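You operate a simulated robot arm through the tools that you are given. There is no shell and no other tool. Be economical: measure what you need, move in short steps, check, and stop when the job is done.

The job below is to be done with a simulated two-armed robot. You get a single attempt, and the scene is never put back.

TASK
Look up the cream card in the CARDS drawer and call its number.
Fine: shut the drawer; lift the handset, wait for TALK, hang up; one call.

It is judged by the outcome, as a careful person would: the job done as asked, and still so three seconds after it is handed in. It fails if anything else is knocked over, pushed out of place, dropped, spilled or broken.

THE ROBOT
Two 7-joint arms with two-finger parallel grippers on one trunk, on a base that drives. Base frame: it is fixed to the floor where the robot stands at the start and does not move with it; the origin is under the middle of the robot, x ahead of it, y to its left, z up. Readings come in mm, rad, newtons and seconds.
The left shoulder is at the start at [70, 134, 1070], the right one opposite. With the tool pointing down near the work surface each hand reaches from about 100 to 580 mm from the robot's upright axis, wherever it stands, measured 20 degrees to its own side. Places, roughly: handset [-1250, -1500, 1000]; second wide drawer [600, -100, 600]. Payload 1.57 kg a hand.
The tool frame of a hand sits at the grasp point between the pads (the TCP): z along the fingers, y along the line on which they close. The tips reach 30 mm beyond it. The gripper opens to 80 mm. The fingers are 17 mm wide and 12 mm thick; the gripper's body (40 by 82 mm) begins 80 mm behind the TCP.
Orientation is told as [roll, pitch, yaw] about the base's x, y, z axes, in that order, counted from this pose: with the fingers straight down and closing along the base's y, the tool's x points along the base's -x, its y along +y and its z along -z.

THE INTERFACE
- The arms move only by the tool servo_tool. It takes "left_deltas", "right_deltas" or both (then of equal length, played together; a hand with none holds still); each is a list of rows, each a list of 7 numbers: the shift along the tool's x, y, z in mm, then the turn, a rotation vector about the tool's x, y, z in rad, then the finger opening in mm, from 0 to 80. In form: [[tx, ty, tz, ax, ay, az, gripper], ...]. A call has 1 to 12 rows; each row shifts and turns the commanded pose from where the row before left it, along the tool's axes as they then stand. Rows are played at 5 a second. More than 50 mm and 0.15 rad between two rows, or a gripper value outside its range, and nothing of the call is played. A pose out of reach is approached as far as the arm can. The call stops where the force on the tool passes 40 N (or 10 N more than at its start, if that is more) or the arm is blocked; 0.2 s more then pass. Each finger travels about 153 mm/s and halts on what it meets, pressing with about 38 N; the grip force reading is that of the motor and also rises with nothing between the fingers. The clock runs only during rows and for 0.2 s after the last one: add rows that do not move to give the fingers time. The reply holds the time, the measured pose of the TCP, the force on the tool along the base axes, the opening and the grip force, in the units named above and with some noise, with the torque about the TCP (base axes, N m) and any sound that the robot's microphone picked up.
- Cameras (640 x 400 px; columns grow to the right, rows downward): "scene" is now at [104.3, 19.1, 1257.3]; the picture's right is [0.33, -0.94, 0.00], its down [-0.88, -0.31, -0.36] and it looks along [0.34, 0.12, -0.93] (base axes); focal length 267 px, centre (320, 200). "left" rides on the left gripper at [72, 7, -122] in its tool frame; the picture's right is [-0.09, 1.00, 0.00], its down [-0.84, -0.08, -0.54] and it looks along [-0.54, -0.05, 0.84] (tool axes); focal length 238 px, centre (320, 200). "right" rides on the right gripper at [72, -7, -122] in its tool frame; the picture's right is [0.09, 1.00, 0.00], its down [-0.84, 0.08, -0.54] and it looks along [-0.54, 0.05, 0.84] (tool axes); focal length 238 px, centre (320, 200). There is no depth. A picture from a camera that has moved, and an enlarged one, comes with that camera's place and axes in the base frame and with its lens.
- grab_frame(camera): a new picture of that camera. It takes no simulated time.
- lift_body(by): slides the trunk up (or, below 0, down) by that many mm; the arms and the scene camera ride with it, the base frame stays. It gives what a move gives, with no picture.
- roll_base(legs): drives the robot by 1 to 6 legs, each [ahead, left, turn to the left] in mm, mm and rad, along the robot's own axes; the way and the turn of a leg run together, so that a leg with both is an arc; at most 1500 mm and 3.142 rad a leg. The arms and the cameras ride along, it lands a little off, and it stops where it bumps. It gives what a move gives.
- head_to(pan, tilt): turns the head with the scene camera to pan (to the left, within 1.501 rad either way) and tilt (down, from -0.506 to 1.204), counted from straight ahead of the robot. It gives what a move gives.
- zoom(camera, box): a new picture of the part [left, top, right, bottom] of that camera's present view, enlarged. It takes no simulated time.
- job_done(): hands the job in; it is judged then, once.

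Work in short steps. Places have to be worked out from the pictures, the camera data and where the tool is seen: move nearer, look again, correct. Check each grasp and each placing, and mend what went wrong. You have 120 turns and 88 pictures in all, those below and enlarged ones among them. Open the grippers and draw the arms clear of the work before you hand the job in, unless the task says otherwise; then end with one line.

The tools are called as a command line: name --argument value ..., lists and objects as JSON in quotes. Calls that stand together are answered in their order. servo_tool: Moves the arms, as the interface text tells. Its arguments: {"type":"object","properties":{"left_deltas":{"type":"array","items":{"type":"array","items":{"type":"number"}}},"right_deltas":{"type":"array","items":{"type":"array","items":{"type":"number"}}}},"required":[]} The other tools are called the same way: lift_body (by) slides the trunk up or down; roll_base (legs) drives the base; head_to (pan, tilt) turns the head that bears the scene camera; grab_frame (camera) takes a picture; zoom (camera, box) takes an enlarged picture of a part of a camera's view; job_done () hands the job in.

At the start:

```text
t: 0.0
left_tool_pos: [325.1, 253.4, 794.4]
left_orientation: [0.001, -0.001, 0.0]
left_ft_force: [-0.3, -0.1, -0.5]
left_ft_torque: [0.02, 0.03, 0.03]
left_opening: 79.8
left_finger_force: 0.2
right_tool_pos: [326.5, -45.6, 841.7]
right_orientation: [-0.001, -0.001, -0.001]
right_ft_force: [0.1, 0.7, -0.4]
right_ft_torque: [0.03, 0.01, -0.01]
right_opening: 79.8
right_finger_force: 0.1
trunk travel left (down, up): [-644.0, 296.0]
robot x, y, heading: [1.1, 1.7, -0.001]
head pan, tilt: [0.337, 1.201]
```

scene: 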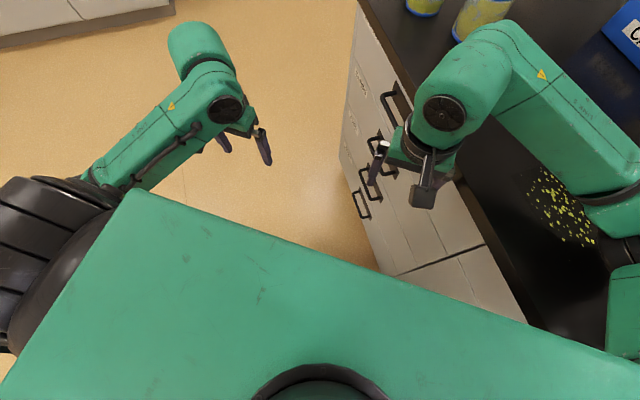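
right: 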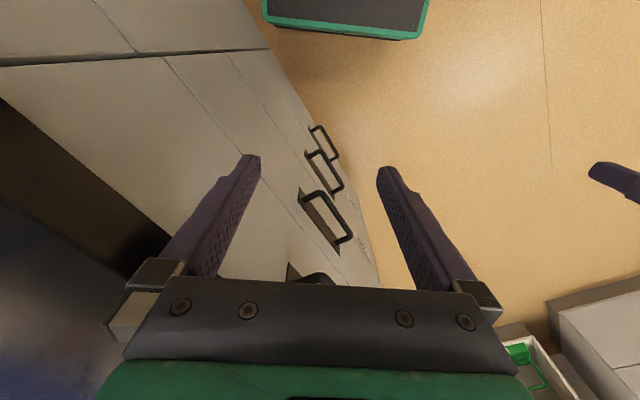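
left: 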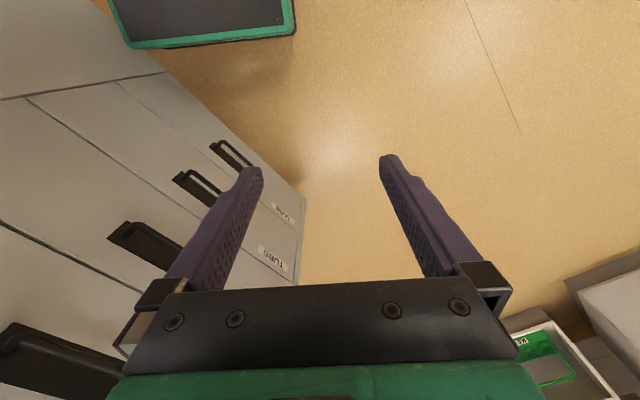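

The pictures show a drawer cabinet ahead to the right. I look around with the head first, straight ahead.

head_to --pan -0.2 --tilt 0.6

grab_frame --camera "scene"

```text
t: 1.0
left_tool_pos: [324.8, 253.9, 794.4]
left_orientation: [0.002, 0.0, 0.001]
left_ft_force: [-0.1, -0.2, -0.2]
left_ft_torque: [0.02, 0.02, -0.02]
left_opening: 79.8
left_finger_force: 0.1
right_tool_pos: [326.1, -44.8, 842.2]
right_orientation: [0.001, 0.0, -0.001]
right_ft_force: [0.1, -0.4, 0.1]
right_ft_torque: [-0.04, -0.03, -0.01]
right_opening: 79.9
right_finger_force: 0.0
trunk travel left (down, up): [-644.0, 296.0]
robot x, y, heading: [-1.1, 0.9, 0.003]
head pan, tilt: [-0.201, 0.6]
```

```text
84 pictures are left
camera scene: at [138.2, -16.9, 1301.8], right [-0.2, -0.98, 0.0], down [-0.55, 0.11, -0.82], along [0.81, -0.16, -0.57], focal length 267 px, centre (320, 200)
```

scene: 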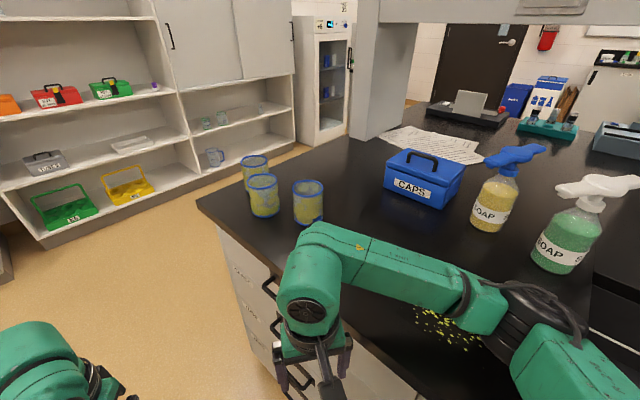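

The bench runs diagonally with drawer fronts facing back-left. I look at the drawer labels with the hand cameras, enlarged.

zoom --camera "left" --box '[0, 80, 320, 280]'

head_to --pan 0.3 --tilt 0.95

grab_frame --camera "scene"

```text
2.00 times, centred on (160, 180) of left
camera zoom: at [253.9, 260.7, 916.4], right [0.09, 1.0, 0.0], down [0.84, -0.08, 0.54], along [0.54, -0.05, -0.84], focal length 477 px, centre (640, 240)
```

zoom: 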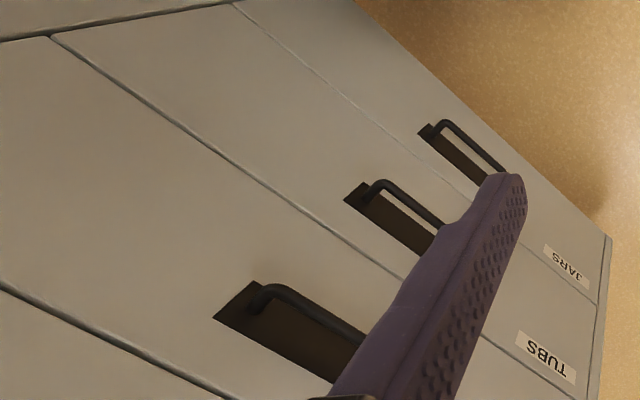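

```text
t: 1.9
left_tool_pos: [324.9, 253.3, 792.4]
left_orientation: [-0.001, -0.001, 0.0]
left_ft_force: [-0.6, -0.7, -0.4]
left_ft_torque: [0.0, 0.01, 0.0]
left_opening: 80.0
left_finger_force: 0.0
right_tool_pos: [326.5, -45.9, 842.8]
right_orientation: [0.0, 0.001, 0.0]
right_ft_force: [0.6, -0.2, 0.6]
right_ft_torque: [-0.01, 0.01, -0.03]
right_opening: 80.0
right_finger_force: 0.0
trunk travel left (down, up): [-644.0, 296.0]
robot x, y, heading: [-2.3, 1.3, -0.0]
head pan, tilt: [0.3, 0.949]
```

```text
82 pictures are left
camera scene: at [121.1, 22.1, 1273.6], right [0.29, -0.96, 0.0], down [-0.78, -0.24, -0.58], along [0.56, 0.17, -0.81], focal length 267 px, centre (320, 200)
```

scene: 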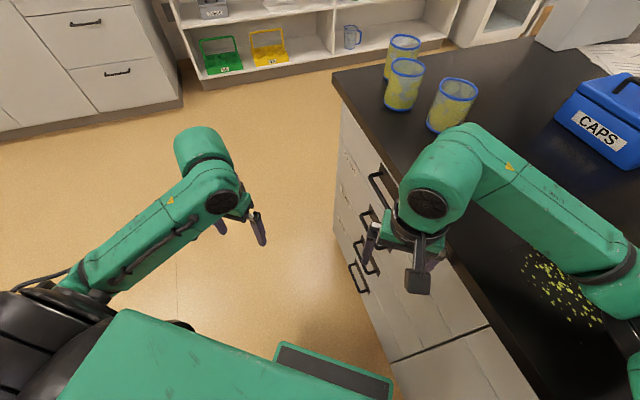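

The four-drawer column is ahead-right, its face on a line about 34° off x. Before moving I survey what lies to my sides.

head_to --pan 1.5 --tilt 0.6

grab_frame --camera "scene"

head_to --pan -1.5 --tilt 0.5

grab_frame --camera "scene"

```text
t: 3.3
left_tool_pos: [324.4, 255.0, 793.9]
left_orientation: [0.0, 0.001, 0.0]
left_ft_force: [-0.3, 0.2, 0.1]
left_ft_torque: [-0.02, 0.01, -0.01]
left_opening: 80.0
left_finger_force: 0.0
right_tool_pos: [325.9, -45.8, 840.6]
right_orientation: [-0.001, 0.0, -0.001]
right_ft_force: [-0.3, -0.5, -0.4]
right_ft_torque: [0.0, -0.03, 0.0]
right_opening: 80.4
right_finger_force: 0.1
trunk travel left (down, up): [-644.0, 296.0]
robot x, y, heading: [-2.7, 0.8, -0.001]
head pan, tilt: [1.499, 0.6]
```

```text
81 pictures are left
camera scene: at [58.0, 88.8, 1301.9], right [1.0, -0.07, 0.0], down [-0.04, -0.56, -0.82], along [0.06, 0.82, -0.57], focal length 267 px, centre (320, 200)
```

scene: 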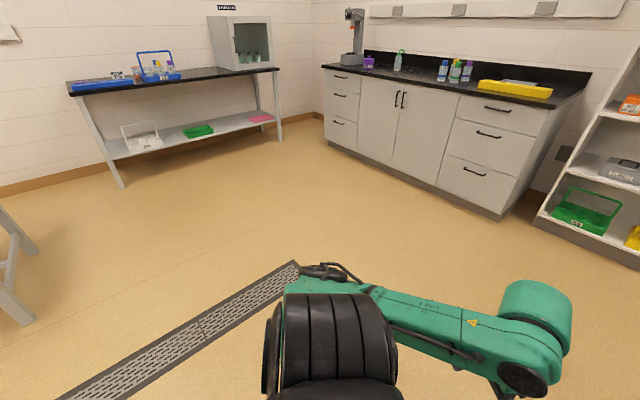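

```text
t: 5.9
left_tool_pos: [324.3, 253.6, 793.9]
left_orientation: [0.001, 0.001, 0.0]
left_ft_force: [-0.1, -0.6, 0.1]
left_ft_torque: [0.02, -0.04, 0.01]
left_opening: 80.0
left_finger_force: 0.0
right_tool_pos: [327.1, -45.2, 841.6]
right_orientation: [-0.001, -0.001, 0.001]
right_ft_force: [0.5, -0.1, -0.7]
right_ft_torque: [0.02, 0.0, 0.02]
right_opening: 80.0
right_finger_force: 0.0
trunk travel left (down, up): [-644.0, 296.0]
robot x, y, heading: [0.5, 2.6, -0.002]
head pan, tilt: [-1.499, 0.499]
```

```text
80 pictures are left
camera scene: at [58.1, -90.1, 1311.0], right [-1.0, -0.07, 0.0], down [-0.03, 0.48, -0.88], along [0.06, -0.88, -0.48], focal length 267 px, centre (320, 200)
```

scene: 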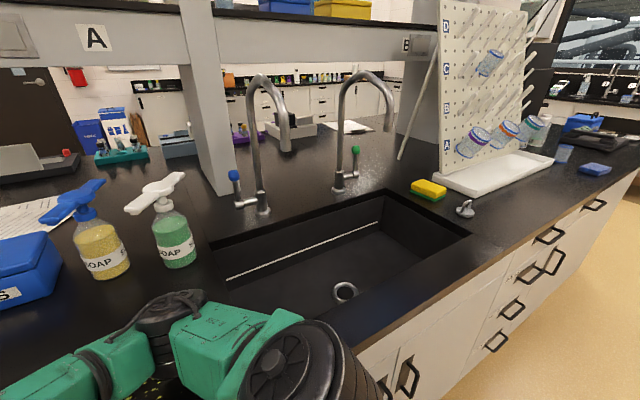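

There is free floor on the left. I back off from the bench by about 600 mm, then turn to face it squarely.

roll_base --legs '[[-340, 500, 0], [0, 0, -0.97]]'

head_to --pan 0.0 --tilt 0.6

grab_frame --camera "scene"

```text
t: 11.8
left_tool_pos: [53.8, 376.6, 793.9]
left_orientation: [0.0, -0.001, -0.973]
left_ft_force: [0.4, 0.0, 0.4]
left_ft_torque: [-0.02, -0.02, 0.04]
left_opening: 80.0
left_finger_force: 0.1
right_tool_pos: [-193.7, 204.9, 841.8]
right_orientation: [0.0, 0.0, -0.975]
right_ft_force: [0.5, -0.4, -0.4]
right_ft_torque: [0.0, 0.02, 0.02]
right_opening: 80.1
right_finger_force: 0.1
trunk travel left (down, up): [-644.0, 296.0]
robot x, y, heading: [-339.3, 500.9, -0.974]
head pan, tilt: [-1.499, 0.499]
```

```text
t: 13.4
left_tool_pos: [53.5, 375.5, 793.4]
left_orientation: [0.001, -0.002, -0.973]
left_ft_force: [0.7, -0.1, 0.2]
left_ft_torque: [0.01, 0.0, -0.02]
left_opening: 79.9
left_finger_force: 0.1
right_tool_pos: [-193.2, 205.7, 842.6]
right_orientation: [-0.001, 0.0, -0.972]
right_ft_force: [-0.4, 0.1, 0.4]
right_ft_torque: [-0.02, 0.0, 0.01]
right_opening: 79.6
right_finger_force: 0.1
trunk travel left (down, up): [-644.0, 296.0]
robot x, y, heading: [-338.9, 502.3, -0.976]
head pan, tilt: [0.0, 0.6]
```

```text
79 pictures are left
camera scene: at [-259.7, 387.8, 1301.9], right [-0.83, -0.56, 0.0], down [-0.32, 0.47, -0.83], along [0.46, -0.68, -0.56], focal length 267 px, centre (320, 200)
```

scene: 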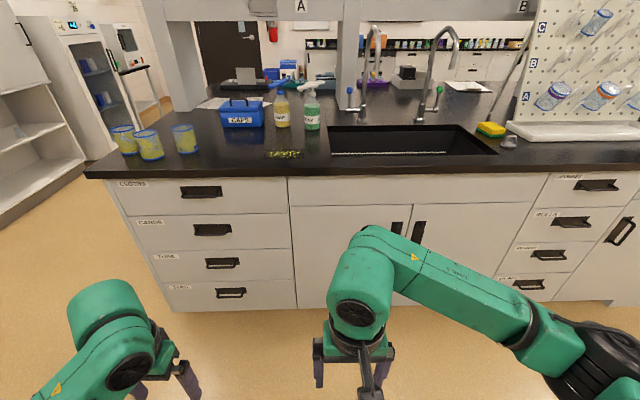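

The face is square to me and the second drawer looks like CARDS. I enlarge to confirm and see the handle.

zoom --camera "scene" --box '[90, 150, 310, 290]'

```text
2.86 times, centred on (200, 220) of scene
camera zoom: at [-259.7, 387.8, 1301.9], right [-0.83, -0.56, 0.0], down [-0.32, 0.47, -0.83], along [0.46, -0.68, -0.56], focal length 763 px, centre (663, 143)
```

zoom: 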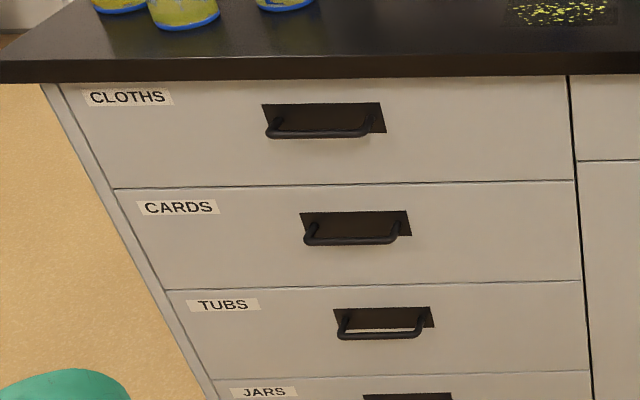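

CARDS is the second drawer with a horizontal bar pull. I drop the trunk, move left and ahead, and turn the left hand to point forward with the fingers closing vertically.

lift_body --by -250

roll_base --legs '[[150, 200, 0]]'

servo_tool --left_deltas '[[-50, 0, 0, 0, 0, 0, 80], [-50, 0, 0, 0, 0, 0, 80], [-25, 0, -50, 0, 0, 0, 80], [0, 0, -50, 0, 0, 0, 80]]'

servo_tool --left_deltas '[[0, 0, 0, 0, -0.1428, 0, 80], [0, 0, 0, 0, -0.1428, 0, 80], [0, 0, 0, 0, -0.1428, 0, 80], [0, 0, 0, 0, -0.1428, 0, 80], [0, 0, 0, 0, -0.1428, 0, 80], [0, 0, 0, 0, -0.1428, 0, 80], [0, 0, 0, 0, -0.1428, 0, 80], [0, 0, 0, 0, -0.1428, 0, 80], [0, 0, 0, 0, -0.1428, 0, 80], [0, 0, 0, 0, -0.1428, 0, 80], [0, 0, 0, 0, -0.1428, 0, 80], [0, 0, 0, 0, 0, 0, 80]]'

servo_tool --left_deltas '[[0, 0, 0, 0, 0, 0.1428, 80], [0, 0, 0, 0, 0, 0.1428, 80], [0, 0, 0, 0, 0, 0.1428, 80], [0, 0, 0, 0, 0, 0.1428, 80], [0, 0, 0, 0, 0, 0.1428, 80], [0, 0, 0, 0, 0, 0.1428, 80], [0, 0, 0, 0, 0, 0.1428, 80], [0, 0, 0, 0, 0, 0.1428, 80], [0, 0, 0, 0, 0, 0.1428, 80], [0, 0, 0, 0, 0, 0.1428, 80], [0, 0, 0, 0, 0, 0.1428, 80], [0, 0, 0, 0, 0, 0, 80]]'

grab_frame --camera "left"

grab_frame --camera "scene"

```text
t: 16.0
left_tool_pos: [53.2, 376.4, 544.8]
left_orientation: [-0.001, 0.0, -0.975]
left_ft_force: [0.7, 0.4, 0.4]
left_ft_torque: [0.01, 0.03, 0.04]
left_opening: 79.9
left_finger_force: 0.1
right_tool_pos: [-193.7, 207.8, 591.7]
right_orientation: [0.0, -0.001, -0.972]
right_ft_force: [0.4, 0.0, 0.2]
right_ft_torque: [0.04, -0.02, 0.01]
right_opening: 80.0
right_finger_force: 0.0
trunk travel left (down, up): [-394.0, 546.0]
robot x, y, heading: [-338.4, 502.8, -0.976]
head pan, tilt: [0.0, 0.6]
```

```text
t: 17.8
left_tool_pos: [301.2, 365.2, 544.1]
left_orientation: [0.0, 0.001, -0.975]
left_ft_force: [1.0, -0.2, 0.5]
left_ft_torque: [0.0, -0.01, -0.02]
left_opening: 80.0
left_finger_force: 0.0
right_tool_pos: [55.6, 194.8, 591.4]
right_orientation: [-0.001, 0.001, -0.974]
right_ft_force: [-0.4, -0.1, 0.2]
right_ft_torque: [0.04, 0.02, -0.01]
right_opening: 80.1
right_finger_force: 0.0
trunk travel left (down, up): [-394.0, 546.0]
robot x, y, heading: [-92.1, 488.6, -0.976]
head pan, tilt: [0.0, 0.6]
```

```text
refused: row 3 steps farther than a row can; nothing moved
```

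```text
t: 18.8
left_tool_pos: [361.8, 359.5, 547.5]
left_orientation: [0.212, -0.536, -1.123]
left_ft_force: [-0.6, -0.1, -0.3]
left_ft_torque: [0.01, -0.02, 0.02]
left_opening: 79.9
left_finger_force: 0.1
left hand out of reach, approached as far as the arm can: row 1, 3, 4
right_tool_pos: [54.7, 194.6, 591.3]
right_orientation: [0.001, 0.001, -0.972]
right_ft_force: [-1.3, -0.1, 0.2]
right_ft_torque: [0.0, -0.02, -0.02]
right_opening: 79.9
right_finger_force: 0.0
trunk travel left (down, up): [-394.0, 546.0]
robot x, y, heading: [-94.8, 493.1, -0.977]
head pan, tilt: [0.0, 0.6]
stopped in row 4 (left hand): the arm was blocked; the commanded pose is now the measured one
```

```text
t: 21.4
left_tool_pos: [362.1, 359.2, 546.9]
left_orientation: [0.546, 0.184, -2.585]
left_ft_force: [-1.1, -0.4, -0.5]
left_ft_torque: [-0.04, 0.0, -0.02]
left_opening: 80.1
left_finger_force: 0.2
right_tool_pos: [55.7, 195.2, 591.9]
right_orientation: [-0.002, 0.0, -0.973]
right_ft_force: [0.1, -0.4, 0.7]
right_ft_torque: [0.0, 0.01, -0.01]
right_opening: 80.0
right_finger_force: 0.1
trunk travel left (down, up): [-394.0, 546.0]
robot x, y, heading: [-90.9, 492.6, -0.974]
head pan, tilt: [0.0, 0.6]
```

```text
77 pictures are left
camera left: at [375.7, 434.4, 666.1], right [0.29, -0.82, 0.49], down [-0.95, -0.18, 0.26], along [-0.13, -0.54, -0.83], focal length 238 px, centre (320, 200)
```

left: 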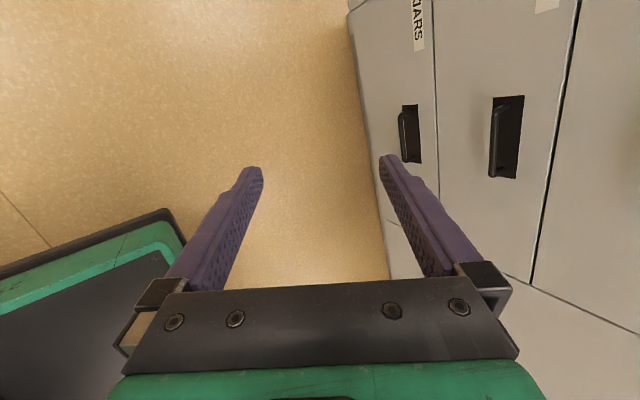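

```text
76 pictures are left
camera scene: at [-11.4, 376.1, 1051.9], right [-0.83, -0.56, 0.0], down [-0.32, 0.47, -0.83], along [0.46, -0.68, -0.57], focal length 267 px, centre (320, 200)
```

scene: 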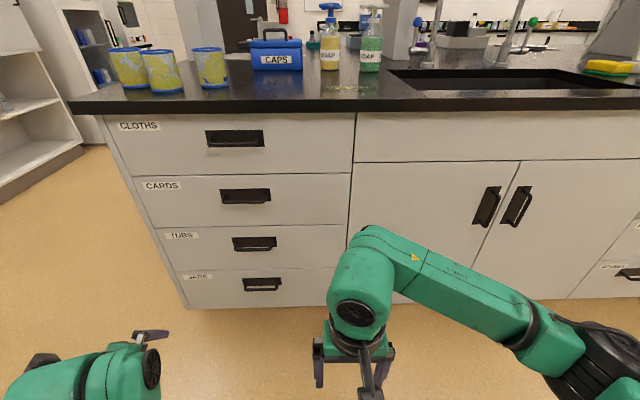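

The forward turn was blocked near the body, so only part was done. I now unwind the roll, and afterwards move the hand ahead and up before turning.

servo_tool --left_deltas '[[0, 0, 0, 0, 0, -0.1428, 80], [0, 0, 0, 0, 0, -0.1428, 80], [0, 0, 0, 0, 0, -0.1428, 80], [0, 0, 0, 0, 0, -0.1428, 80], [0, 0, 0, 0, 0, -0.1428, 80], [0, 0, 0, 0, 0, -0.1428, 80], [0, 0, 0, 0, 0, -0.1428, 80], [0, 0, 0, 0, 0, -0.1428, 80], [0, 0, 0, 0, 0, -0.1428, 80], [0, 0, 0, 0, 0, -0.1428, 80], [0, 0, 0, 0, 0, -0.1428, 80], [0, 0, -40, 0, 0, 0, 80]]'

```text
t: 24.0
left_tool_pos: [392.5, 380.8, 584.7]
left_orientation: [0.404, -0.487, -1.23]
left_ft_force: [0.4, 0.3, 0.4]
left_ft_torque: [0.01, 0.02, 0.0]
left_opening: 79.8
left_finger_force: 0.1
left hand out of reach, approached as far as the arm can: row 12
right_tool_pos: [55.7, 194.7, 592.0]
right_orientation: [0.0, -0.001, -0.974]
right_ft_force: [0.7, 0.0, 0.2]
right_ft_torque: [0.01, 0.03, -0.01]
right_opening: 80.2
right_finger_force: 0.0
trunk travel left (down, up): [-394.0, 546.0]
robot x, y, heading: [-91.3, 486.9, -0.975]
head pan, tilt: [0.0, 0.6]
stopped in row 12 (left hand): the arm was blocked; the commanded pose is now the measured one
```

The hand is at roughly fwd 360, left 340, z 585 in the robot's frame and tilted. I move it towards fwd 470, left 200, z 680 keeping orientation.

servo_tool --left_deltas '[[-34, -18, -12, 0, 0, 0, 80], [-34, -18, -12, 0, 0, 0, 80], [-34, -18, -12, 0, 0, 0, 80], [-34, -18, -12, 0, 0, 0, 80], [-34, -18, -12, 0, 0, 0, 80]]'

```text
t: 25.2
left_tool_pos: [353.2, 221.6, 683.3]
left_orientation: [0.462, -0.471, -1.233]
left_ft_force: [-0.6, -0.5, -0.5]
left_ft_torque: [0.01, -0.01, -0.02]
left_opening: 80.1
left_finger_force: 0.1
right_tool_pos: [54.4, 195.1, 591.4]
right_orientation: [-0.001, -0.001, -0.973]
right_ft_force: [0.0, 0.6, -0.2]
right_ft_torque: [-0.02, -0.02, 0.02]
right_opening: 79.8
right_finger_force: 0.2
trunk travel left (down, up): [-394.0, 546.0]
robot x, y, heading: [-92.4, 489.6, -0.975]
head pan, tilt: [0.0, 0.6]
```

Position reached. Now one combined turn to fingers-forward with closing vertical.

servo_tool --left_deltas '[[0, 0, 0, -0.0569, -0.0815, 0.0939, 80], [0, 0, 0, -0.0569, -0.0815, 0.0939, 80], [0, 0, 0, -0.0569, -0.0815, 0.0939, 80], [0, 0, 0, -0.0569, -0.0815, 0.0939, 80], [0, 0, 0, -0.0569, -0.0815, 0.0939, 80], [0, 0, 0, -0.0569, -0.0815, 0.0939, 80], [0, 0, 0, -0.0569, -0.0815, 0.0939, 80], [0, 0, 0, -0.0569, -0.0815, 0.0939, 80], [0, 0, 0, -0.0569, -0.0815, 0.0939, 80], [0, 0, 0, -0.0569, -0.0815, 0.0939, 80], [0, 0, 0, -0.0569, -0.0815, 0.0939, 80]]'

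grab_frame --camera "left"

```text
t: 27.6
left_tool_pos: [340.5, 211.8, 680.0]
left_orientation: [1.572, -0.054, -2.568]
left_ft_force: [-0.3, -0.2, 0.0]
left_ft_torque: [0.01, 0.0, 0.03]
left_opening: 80.4
left_finger_force: 0.2
right_tool_pos: [55.7, 194.3, 591.6]
right_orientation: [0.001, 0.0, -0.974]
right_ft_force: [0.4, 1.0, 0.7]
right_ft_torque: [0.04, -0.04, -0.02]
right_opening: 79.9
right_finger_force: 0.1
trunk travel left (down, up): [-394.0, 546.0]
robot x, y, heading: [-86.0, 490.3, -0.974]
head pan, tilt: [0.0, 0.6]
```

```text
75 pictures are left
camera left: at [336.2, 353.3, 684.3], right [-0.03, -0.02, 1.0], down [-1.0, 0.0, -0.03], along [0.0, -1.0, -0.02], focal length 238 px, centre (320, 200)
```

left: 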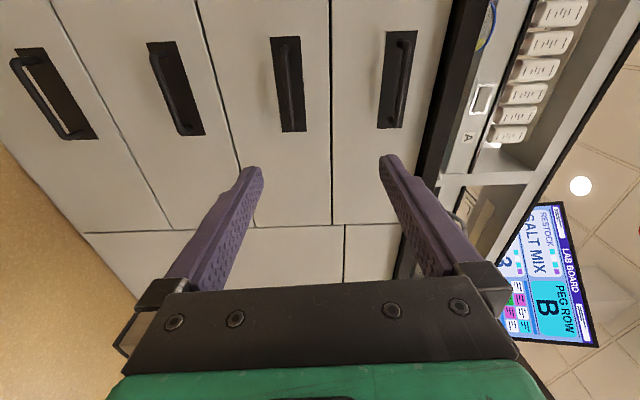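

From two rays I put the CARDS bar near [500, -5, 636], about 270 mm ahead of the hand and 44 mm below. I lower the hand and drive ahead 170 mm.

servo_tool --left_deltas '[[0, -22, 0, 0, 0, 0, 80], [0, -22, 0, 0, 0, 0, 80]]'

roll_base --legs '[[170, 0, 0]]'

grab_frame --camera "left"

grab_frame --camera "scene"

```text
t: 28.2
left_tool_pos: [337.5, 208.9, 637.4]
left_orientation: [1.572, -0.056, -2.569]
left_ft_force: [0.0, 0.1, 0.7]
left_ft_torque: [-0.01, 0.03, 0.01]
left_opening: 80.1
left_finger_force: 0.0
right_tool_pos: [54.4, 194.2, 591.0]
right_orientation: [0.0, -0.001, -0.973]
right_ft_force: [0.5, 1.1, -0.2]
right_ft_torque: [0.0, 0.0, 0.01]
right_opening: 79.9
right_finger_force: 0.1
trunk travel left (down, up): [-394.0, 546.0]
robot x, y, heading: [-90.5, 492.1, -0.967]
head pan, tilt: [0.0, 0.6]
```

```text
t: 29.7
left_tool_pos: [433.8, 68.6, 637.1]
left_orientation: [1.572, -0.057, -2.569]
left_ft_force: [0.2, 0.6, -0.2]
left_ft_torque: [0.01, 0.01, -0.02]
left_opening: 79.6
left_finger_force: 0.0
right_tool_pos: [149.8, 53.7, 591.7]
right_orientation: [0.001, 0.002, -0.975]
right_ft_force: [0.4, -0.3, 0.1]
right_ft_torque: [0.0, 0.0, 0.02]
right_opening: 79.8
right_finger_force: 0.1
trunk travel left (down, up): [-394.0, 546.0]
robot x, y, heading: [2.9, 351.1, -0.975]
head pan, tilt: [0.0, 0.6]
```

```text
74 pictures are left
camera left: at [428.7, 210.2, 640.5], right [-0.03, -0.02, 1.0], down [-1.0, 0.0, -0.03], along [0.0, -1.0, -0.02], focal length 238 px, centre (320, 200)
```

left: 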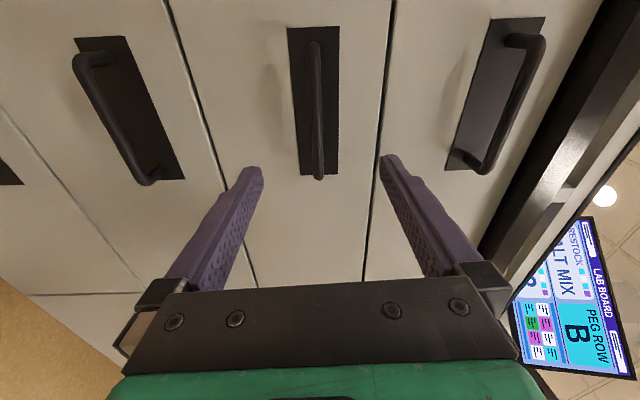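

```text
73 pictures are left
camera scene: at [83.9, 235.1, 1051.8], right [-0.83, -0.56, 0.0], down [-0.32, 0.47, -0.82], along [0.46, -0.68, -0.57], focal length 267 px, centre (320, 200)
```

scene: 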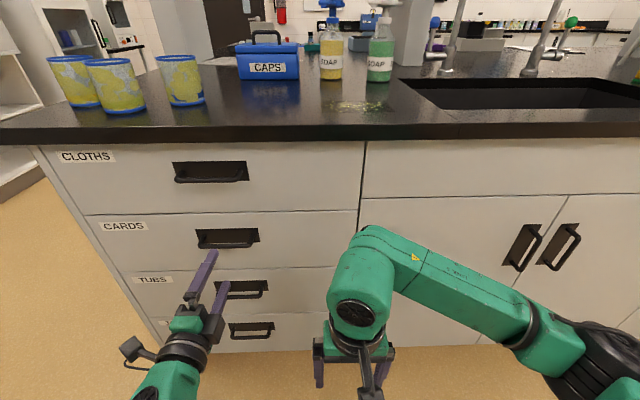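

The bar is centred between the fingers, about 95 mm ahead of the TCP. I go in 75 mm and look.

servo_tool --left_deltas '[[8, -2, 38, 0, 0, 0, 80], [0, 0, 37, 0, 0, 0, 80]]'

grab_frame --camera "left"

```text
t: 30.3
left_tool_pos: [481.5, 10.3, 636.5]
left_orientation: [1.571, -0.056, -2.569]
left_ft_force: [0.4, 0.6, 0.1]
left_ft_torque: [-0.01, 0.02, 0.01]
left_opening: 80.0
left_finger_force: 0.1
right_tool_pos: [149.6, 53.0, 591.3]
right_orientation: [0.001, 0.001, -0.976]
right_ft_force: [-0.5, 0.0, 0.1]
right_ft_torque: [0.01, -0.03, 0.01]
right_opening: 79.8
right_finger_force: 0.1
trunk travel left (down, up): [-394.0, 546.0]
robot x, y, heading: [4.4, 352.5, -0.975]
head pan, tilt: [0.0, 0.6]
```

```text
72 pictures are left
camera left: at [475.6, 151.6, 638.3], right [-0.03, -0.02, 1.0], down [-1.0, 0.0, -0.03], along [0.0, -1.0, -0.02], focal length 238 px, centre (320, 200)
```

left: 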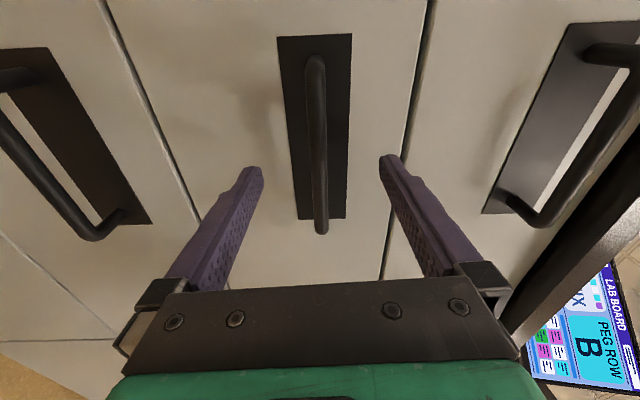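

The bar is about 23 mm ahead of the TCP and its centre 17 mm to the left. I shift and go in 20 mm, watching the force.

servo_tool --left_deltas '[[15, -3, 0, 0, 0, 0, 80], [0, 0, 10, 0, 0, 0, 80], [0, 0, 8, 0, 0, 0, 80], [0, 0, 0, 0, 0, 0, 80]]'

grab_frame --camera "left"

```text
t: 31.3
left_tool_pos: [502.2, 3.9, 632.4]
left_orientation: [1.572, -0.057, -2.568]
left_ft_force: [-0.3, -0.5, -0.3]
left_ft_torque: [0.0, -0.02, 0.02]
left_opening: 80.0
left_finger_force: 0.0
right_tool_pos: [149.1, 53.0, 591.1]
right_orientation: [-0.001, -0.002, -0.975]
right_ft_force: [0.9, 0.5, 0.5]
right_ft_torque: [0.0, -0.04, 0.01]
right_opening: 80.0
right_finger_force: 0.0
trunk travel left (down, up): [-394.0, 546.0]
robot x, y, heading: [7.5, 351.2, -0.972]
head pan, tilt: [0.0, 0.6]
```

```text
71 pictures are left
camera left: at [497.4, 144.5, 634.8], right [-0.03, -0.02, 1.0], down [-1.0, 0.0, -0.03], along [0.0, -1.0, -0.02], focal length 238 px, centre (320, 200)
```

left: 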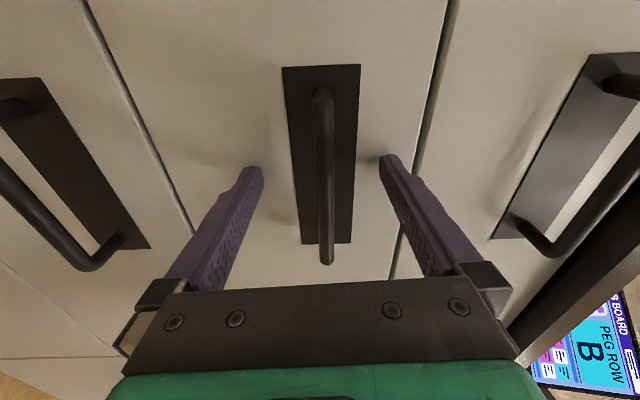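

The bar lies between the fingers; I close and check the opening.

servo_tool --left_deltas '[[0, 0, 0, 0, 0, 0, 0], [0, 0, 0, 0, 0, 0, 0], [0, 0, 0, 0, 0, 0, 0], [0, 0, 0, 0, 0, 0, 0]]'

grab_frame --camera "left"

```text
t: 32.3
left_tool_pos: [500.0, 3.5, 635.1]
left_orientation: [1.577, -0.056, -2.569]
left_ft_force: [5.2, 0.5, 16.7]
left_ft_torque: [0.34, -0.44, -0.26]
left_opening: 11.6
left_finger_force: 29.0
right_tool_pos: [149.5, 54.7, 591.6]
right_orientation: [0.001, -0.003, -0.977]
right_ft_force: [-0.5, -0.8, 0.4]
right_ft_torque: [0.0, 0.03, -0.02]
right_opening: 80.1
right_finger_force: 0.0
trunk travel left (down, up): [-394.0, 546.0]
robot x, y, heading: [3.0, 348.3, -0.972]
head pan, tilt: [0.0, 0.6]
```

```text
70 pictures are left
camera left: at [496.8, 145.5, 637.3], right [-0.04, -0.01, 1.0], down [-1.0, 0.0, -0.04], along [0.0, -1.0, -0.01], focal length 238 px, centre (320, 200)
```

left: 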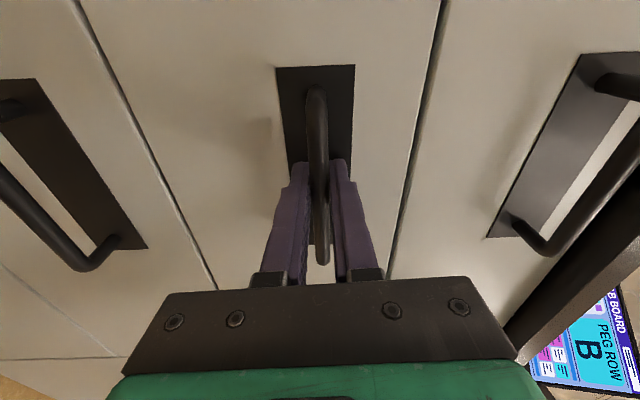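

The bar is held at 11.6 mm. I relax the vertical load by 3 mm and pull back a little with the arm to test the drawer.

servo_tool --left_deltas '[[0, 3, 0, 0, 0, 0, 0], [0, 0, -15, 0, 0, 0, 0], [0, 0, -20, 0, 0, 0, 0], [0, 0, -25, 0, 0, 0, 0], [0, 0, 0, 0, 0, 0, 0]]'

```text
t: 33.5
left_tool_pos: [466.5, 52.0, 635.5]
left_orientation: [1.572, -0.052, -2.574]
left_ft_force: [-16.2, -10.5, 1.2]
left_ft_torque: [0.33, -0.44, -0.49]
left_opening: 11.5
left_finger_force: 29.1
right_tool_pos: [148.4, 53.4, 592.2]
right_orientation: [0.004, 0.0, -0.977]
right_ft_force: [0.0, -0.1, 0.2]
right_ft_torque: [0.03, -0.02, -0.04]
right_opening: 80.4
right_finger_force: 0.1
trunk travel left (down, up): [-394.0, 546.0]
robot x, y, heading: [2.6, 349.5, -0.976]
head pan, tilt: [0.0, 0.6]
```

The drawer slides freely. I ease the side load and draw it out further by driving back 200 mm.

servo_tool --left_deltas '[[-4, 0, 0, 0, 0, 0, 0], [0, 0, 0, 0, 0, 0, 0]]'

roll_base --legs '[[-200, 0, 0]]'

head_to --pan 0.35 --tilt 0.8

grab_frame --camera "scene"

```text
t: 34.1
left_tool_pos: [466.7, 53.4, 634.6]
left_orientation: [1.573, -0.054, -2.568]
left_ft_force: [-7.4, -4.3, 2.1]
left_ft_torque: [0.3, -0.43, -0.16]
left_opening: 11.3
left_finger_force: 28.5
right_tool_pos: [149.9, 54.9, 591.3]
right_orientation: [0.002, 0.0, -0.974]
right_ft_force: [0.2, 0.4, 0.1]
right_ft_torque: [-0.02, -0.01, 0.01]
right_opening: 80.0
right_finger_force: 0.0
trunk travel left (down, up): [-394.0, 546.0]
robot x, y, heading: [3.8, 351.1, -0.973]
head pan, tilt: [0.0, 0.6]
```

```text
t: 35.7
left_tool_pos: [353.1, 215.6, 634.7]
left_orientation: [1.572, -0.052, -2.574]
left_ft_force: [-19.7, -13.0, -3.4]
left_ft_torque: [0.31, -0.4, -0.05]
left_opening: 11.3
left_finger_force: 28.5
right_tool_pos: [37.9, 217.2, 591.6]
right_orientation: [0.003, -0.001, -0.977]
right_ft_force: [-0.8, -1.6, -0.1]
right_ft_torque: [0.0, 0.01, 0.02]
right_opening: 79.9
right_finger_force: 0.0
trunk travel left (down, up): [-394.0, 546.0]
robot x, y, heading: [-107.5, 517.9, -0.971]
head pan, tilt: [0.0, 0.6]
```

```text
t: 36.5
left_tool_pos: [352.6, 215.9, 634.7]
left_orientation: [1.573, -0.054, -2.573]
left_ft_force: [-5.9, -6.5, 0.0]
left_ft_torque: [0.31, -0.4, -0.77]
left_opening: 11.3
left_finger_force: 28.4
right_tool_pos: [37.1, 218.5, 591.0]
right_orientation: [0.001, 0.0, -0.976]
right_ft_force: [0.4, 0.6, 0.2]
right_ft_torque: [0.02, 0.0, -0.01]
right_opening: 80.0
right_finger_force: 0.0
trunk travel left (down, up): [-394.0, 546.0]
robot x, y, heading: [-109.0, 517.3, -0.974]
head pan, tilt: [0.351, 0.799]
```

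```text
69 pictures are left
camera scene: at [-13.6, 425.9, 1035.1], right [-0.59, -0.81, 0.0], down [-0.58, 0.42, -0.7], along [0.57, -0.41, -0.72], focal length 267 px, centre (320, 200)
```

scene: 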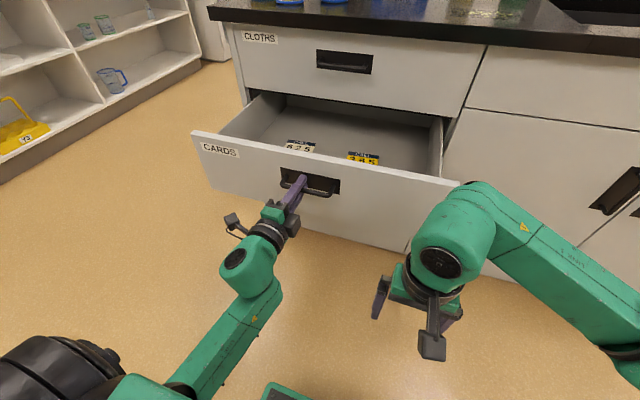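

Two cards are visible in the drawer; I enlarge them.

zoom --camera "scene" --box '[230, 90, 430, 180]'

```text
3.20 times, centred on (330, 135) of scene
camera zoom: at [-13.6, 425.9, 1035.1], right [-0.59, -0.81, 0.0], down [-0.58, 0.42, -0.7], along [0.57, -0.41, -0.72], focal length 854 px, centre (288, 408)
```

zoom: 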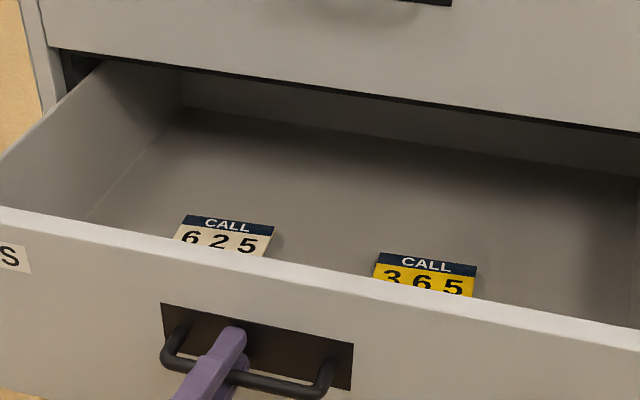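

The cream card seems to read 625 but its lower edge is hidden by the drawer front. I release, back off and raise the trunk to see it whole.

servo_tool --left_deltas '[[0, 0, 0, 0, 0, 0, 80], [0, 0, 0, 0, 0, 0, 80], [0, 0, 0, 0, 0, 0, 80], [0, 0, -40, 0, 0, 0, 80], [0, 0, -40, 0, 0, 0, 80]]'

lift_body --by 350

zoom --camera "scene" --box '[200, 120, 520, 320]'

```text
t: 37.7
left_tool_pos: [310.5, 284.6, 634.8]
left_orientation: [1.572, -0.056, -2.572]
left_ft_force: [-0.1, 0.5, 0.3]
left_ft_torque: [-0.02, -0.03, -0.02]
left_opening: 80.0
left_finger_force: 0.1
right_tool_pos: [38.3, 219.2, 592.1]
right_orientation: [0.001, -0.001, -0.975]
right_ft_force: [0.1, 0.4, 0.2]
right_ft_torque: [0.01, -0.01, 0.0]
right_opening: 79.9
right_finger_force: 0.0
trunk travel left (down, up): [-394.0, 546.0]
robot x, y, heading: [-105.8, 519.4, -0.977]
head pan, tilt: [0.351, 0.799]
```

```text
t: 41.1
left_tool_pos: [310.8, 285.0, 984.3]
left_orientation: [1.574, -0.056, -2.573]
left_ft_force: [0.4, 0.1, 0.0]
left_ft_torque: [-0.02, -0.04, -0.04]
left_opening: 80.0
left_finger_force: 0.1
right_tool_pos: [38.1, 219.2, 941.9]
right_orientation: [-0.001, 0.001, -0.975]
right_ft_force: [0.3, 0.5, -0.3]
right_ft_torque: [-0.01, -0.01, -0.01]
right_opening: 80.0
right_finger_force: 0.1
trunk travel left (down, up): [-744.0, 196.0]
robot x, y, heading: [-106.8, 513.1, -0.976]
head pan, tilt: [0.351, 0.799]
```

```text
2.00 times, centred on (360, 220) of scene
camera zoom: at [-12.3, 426.8, 1385.0], right [-0.58, -0.81, 0.0], down [-0.58, 0.42, -0.7], along [0.57, -0.41, -0.72], focal length 534 px, centre (240, 160)
```

zoom: 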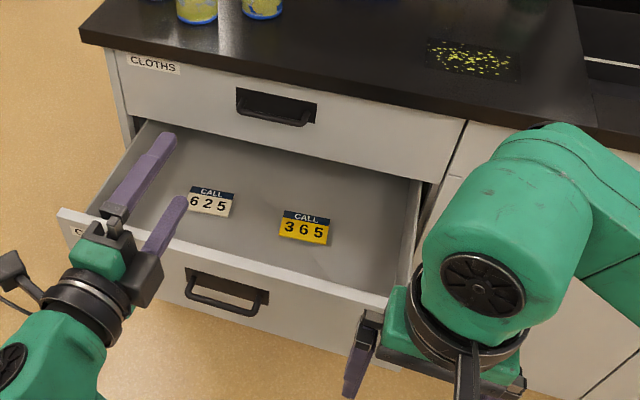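

The cream card reads 625 clearly (yellow is 365). I lower the trunk again and re-grip the handle to close.

lift_body --by -350

servo_tool --left_deltas '[[0, 0, 40, 0, 0, 0, 80], [0, 0, 38, 0, 0, 0, 80], [0, 0, 0, 0, 0, 0, 80], [0, 0, 0, 0, 0, 0, 0], [0, 0, 0, 0, 0, 0, 0], [0, 0, 0, 0, 0, 0, 0], [0, 0, 0, 0, 0, 0, 0]]'

grab_frame --camera "left"

```text
t: 44.5
left_tool_pos: [310.5, 283.8, 633.9]
left_orientation: [1.574, -0.056, -2.572]
left_ft_force: [0.8, -0.3, -0.2]
left_ft_torque: [0.01, -0.01, 0.01]
left_opening: 79.8
left_finger_force: 0.1
right_tool_pos: [38.0, 218.4, 591.6]
right_orientation: [0.001, 0.0, -0.976]
right_ft_force: [-1.1, 0.1, 0.0]
right_ft_torque: [0.04, 0.02, -0.02]
right_opening: 80.0
right_finger_force: 0.1
trunk travel left (down, up): [-394.0, 546.0]
robot x, y, heading: [-105.7, 515.4, -0.98]
head pan, tilt: [0.351, 0.799]
```

```text
t: 46.1
left_tool_pos: [352.2, 220.0, 634.4]
left_orientation: [1.574, -0.056, -2.57]
left_ft_force: [2.9, 1.4, 5.5]
left_ft_torque: [0.29, -0.48, -0.06]
left_opening: 11.8
left_finger_force: 29.1
right_tool_pos: [37.5, 219.4, 592.3]
right_orientation: [0.001, 0.0, -0.975]
right_ft_force: [-0.4, 0.4, 1.1]
right_ft_torque: [0.03, -0.02, 0.0]
right_opening: 79.8
right_finger_force: 0.1
trunk travel left (down, up): [-394.0, 546.0]
robot x, y, heading: [-105.1, 514.8, -0.981]
head pan, tilt: [0.351, 0.799]
```

```text
66 pictures are left
camera left: at [348.8, 361.1, 637.7], right [-0.03, -0.02, 1.0], down [-1.0, 0.0, -0.03], along [0.0, -1.0, -0.02], focal length 238 px, centre (320, 200)
```

left: 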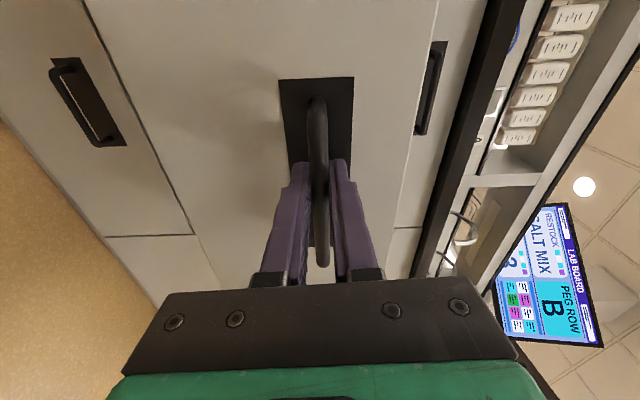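

Handle held again. I drive ahead 195 mm to push the drawer in.

roll_base --legs '[[195, 0, 0]]'

```text
t: 47.7
left_tool_pos: [464.3, 60.2, 635.6]
left_orientation: [1.576, -0.058, -2.569]
left_ft_force: [17.4, 12.1, 11.9]
left_ft_torque: [0.27, -0.4, 0.27]
left_opening: 11.3
left_finger_force: 28.9
right_tool_pos: [148.3, 57.3, 592.5]
right_orientation: [-0.003, -0.003, -0.975]
right_ft_force: [-0.1, -0.3, -0.8]
right_ft_torque: [-0.02, 0.02, -0.02]
right_opening: 80.0
right_finger_force: 0.1
trunk travel left (down, up): [-394.0, 546.0]
robot x, y, heading: [3.8, 353.8, -0.973]
head pan, tilt: [0.351, 0.799]
```

About 66 mm remain. I relieve the side load and push in with the arm.

servo_tool --left_deltas '[[4, 2, 0, 0, 0, 0, 0], [0, 0, 25, 0, 0, 0, 0], [0, 0, 25, 0, 0, 0, 0], [0, 0, 15, 0, 0, 0, 0], [0, 0, 5, 0, 0, 0, 0], [0, 0, 0, 0, 0, 0, 0]]'

grab_frame --camera "left"

```text
t: 49.3
left_tool_pos: [505.4, 3.9, 635.5]
left_orientation: [1.568, -0.053, -2.566]
left_ft_force: [-5.7, 9.4, 0.0]
left_ft_torque: [0.08, -0.38, -0.49]
left_opening: 11.6
left_finger_force: 29.2
right_tool_pos: [147.4, 58.3, 592.2]
right_orientation: [-0.002, 0.0, -0.976]
right_ft_force: [0.3, -0.1, -0.3]
right_ft_torque: [-0.03, -0.01, -0.01]
right_opening: 80.1
right_finger_force: 0.0
trunk travel left (down, up): [-394.0, 546.0]
robot x, y, heading: [2.5, 354.2, -0.979]
head pan, tilt: [0.351, 0.799]
stopped in row 6 (left hand): the force on the tool passed its limit at 41 N (the readings are from after the stop); the commanded pose is now the measured one
```

```text
65 pictures are left
camera left: at [500.5, 145.1, 638.5], right [-0.03, -0.02, 1.0], down [-1.0, 0.0, -0.03], along [0.0, -1.0, -0.02], focal length 238 px, centre (320, 200)
```

left: 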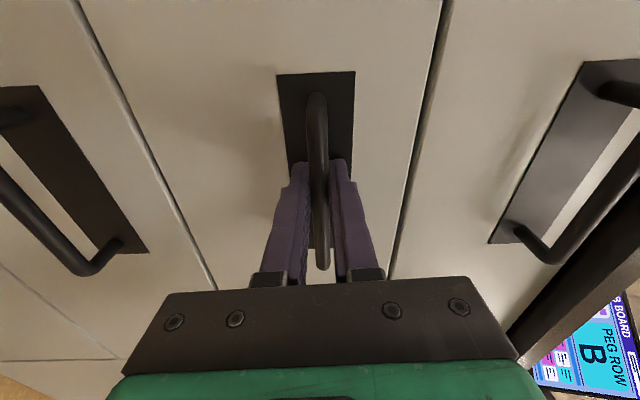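

It looks shut flush and met the stop. I release, withdraw, back the base off and check.

servo_tool --left_deltas '[[0, 0, 0, 0, 0, 0, 80], [0, 0, 0, 0, 0, 0, 80], [0, 0, 0, 0, 0, 0, 80], [0, 0, -40, 0, 0, 0, 80], [0, 0, -50, 0, 0, 0, 80]]'

roll_base --legs '[[-350, 0, 0]]'

lift_body --by 250

zoom --camera "scene" --box '[160, 0, 480, 200]'

head_to --pan -1.5 --tilt 0.2

grab_frame --camera "scene"

```text
t: 49.7
left_tool_pos: [503.5, 4.3, 621.2]
left_orientation: [1.543, -0.06, -2.563]
left_ft_force: [-12.3, 12.9, -14.1]
left_ft_torque: [0.09, 0.06, 0.05]
left_opening: 67.3
left_finger_force: 0.0
right_tool_pos: [147.5, 59.3, 591.0]
right_orientation: [-0.001, 0.003, -0.973]
right_ft_force: [-0.6, 0.2, 0.3]
right_ft_torque: [0.02, 0.01, -0.02]
right_opening: 80.0
right_finger_force: 0.0
trunk travel left (down, up): [-394.0, 546.0]
robot x, y, heading: [2.9, 353.8, -0.974]
head pan, tilt: [0.351, 0.799]
stopped in row 1 (left hand): the force on the tool passed its limit at 46 N (the readings are from after the stop); the commanded pose is now the measured one
```

```text
t: 51.9
left_tool_pos: [307.9, 292.2, 625.2]
left_orientation: [1.549, -0.057, -2.567]
left_ft_force: [0.2, 0.1, -0.2]
left_ft_torque: [0.02, -0.01, 0.0]
left_opening: 80.2
left_finger_force: 0.1
right_tool_pos: [-48.7, 345.4, 592.8]
right_orientation: [0.0, 0.0, -0.977]
right_ft_force: [0.2, -0.1, -0.3]
right_ft_torque: [0.03, -0.02, 0.01]
right_opening: 79.8
right_finger_force: 0.1
trunk travel left (down, up): [-394.0, 546.0]
robot x, y, heading: [-195.8, 639.5, -0.976]
head pan, tilt: [0.351, 0.799]
```

```text
t: 54.5
left_tool_pos: [308.5, 290.9, 874.1]
left_orientation: [1.548, -0.057, -2.566]
left_ft_force: [0.1, -0.2, -0.7]
left_ft_torque: [-0.04, -0.01, 0.0]
left_opening: 80.0
left_finger_force: 0.1
right_tool_pos: [-48.1, 345.7, 841.6]
right_orientation: [0.001, 0.0, -0.975]
right_ft_force: [-0.8, 0.1, 0.0]
right_ft_torque: [0.0, 0.02, -0.01]
right_opening: 80.2
right_finger_force: 0.0
trunk travel left (down, up): [-644.0, 296.0]
robot x, y, heading: [-191.7, 643.3, -0.969]
head pan, tilt: [0.351, 0.799]
```

```text
2.00 times, centred on (320, 100) of scene
camera zoom: at [-98.5, 553.7, 1285.0], right [-0.58, -0.81, 0.0], down [-0.58, 0.42, -0.7], along [0.57, -0.41, -0.72], focal length 534 px, centre (320, 400)
```

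zoom: 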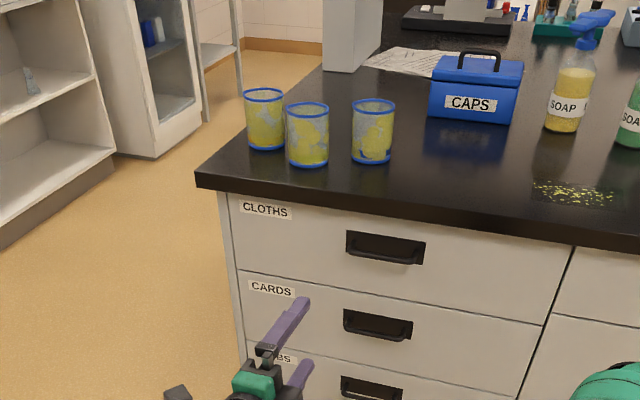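

```text
t: 56.4
left_tool_pos: [308.0, 291.2, 875.0]
left_orientation: [1.547, -0.058, -2.565]
left_ft_force: [1.1, 0.0, 0.0]
left_ft_torque: [-0.01, 0.0, 0.0]
left_opening: 79.9
left_finger_force: 0.1
right_tool_pos: [-47.3, 346.0, 840.9]
right_orientation: [0.0, 0.001, -0.975]
right_ft_force: [-0.1, 0.5, 1.5]
right_ft_torque: [0.01, 0.02, 0.02]
right_opening: 80.2
right_finger_force: 0.0
trunk travel left (down, up): [-644.0, 296.0]
robot x, y, heading: [-193.8, 644.3, -0.976]
head pan, tilt: [-1.499, 0.201]
```

```text
63 pictures are left
camera scene: at [-237.2, 543.3, 1338.7], right [-0.62, 0.79, 0.0], down [0.16, 0.12, -0.98], along [-0.77, -0.61, -0.2], focal length 267 px, centre (320, 200)
```

scene: 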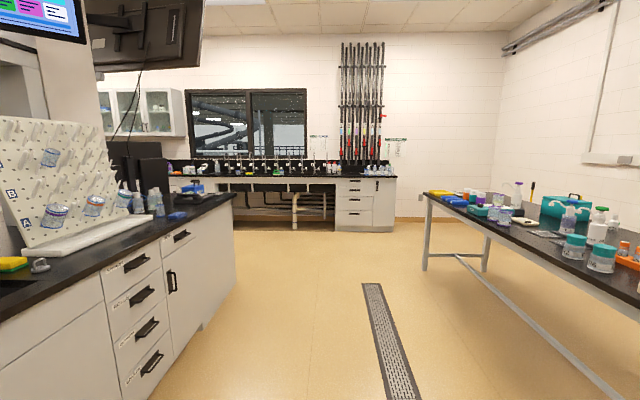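

The drawer is shut flush. The phone should appear near pixel (194,190); I enlarge there.

zoom --camera "scene" --box '[100, 130, 260, 230]'

```text
4.00 times, centred on (180, 180) of scene
camera zoom: at [-237.2, 543.3, 1338.7], right [-0.62, 0.79, 0.0], down [0.16, 0.12, -0.98], along [-0.77, -0.61, -0.2], focal length 1068 px, centre (880, 280)
```

zoom: 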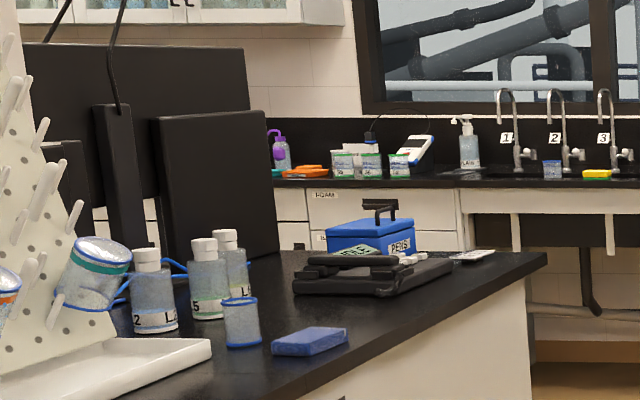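

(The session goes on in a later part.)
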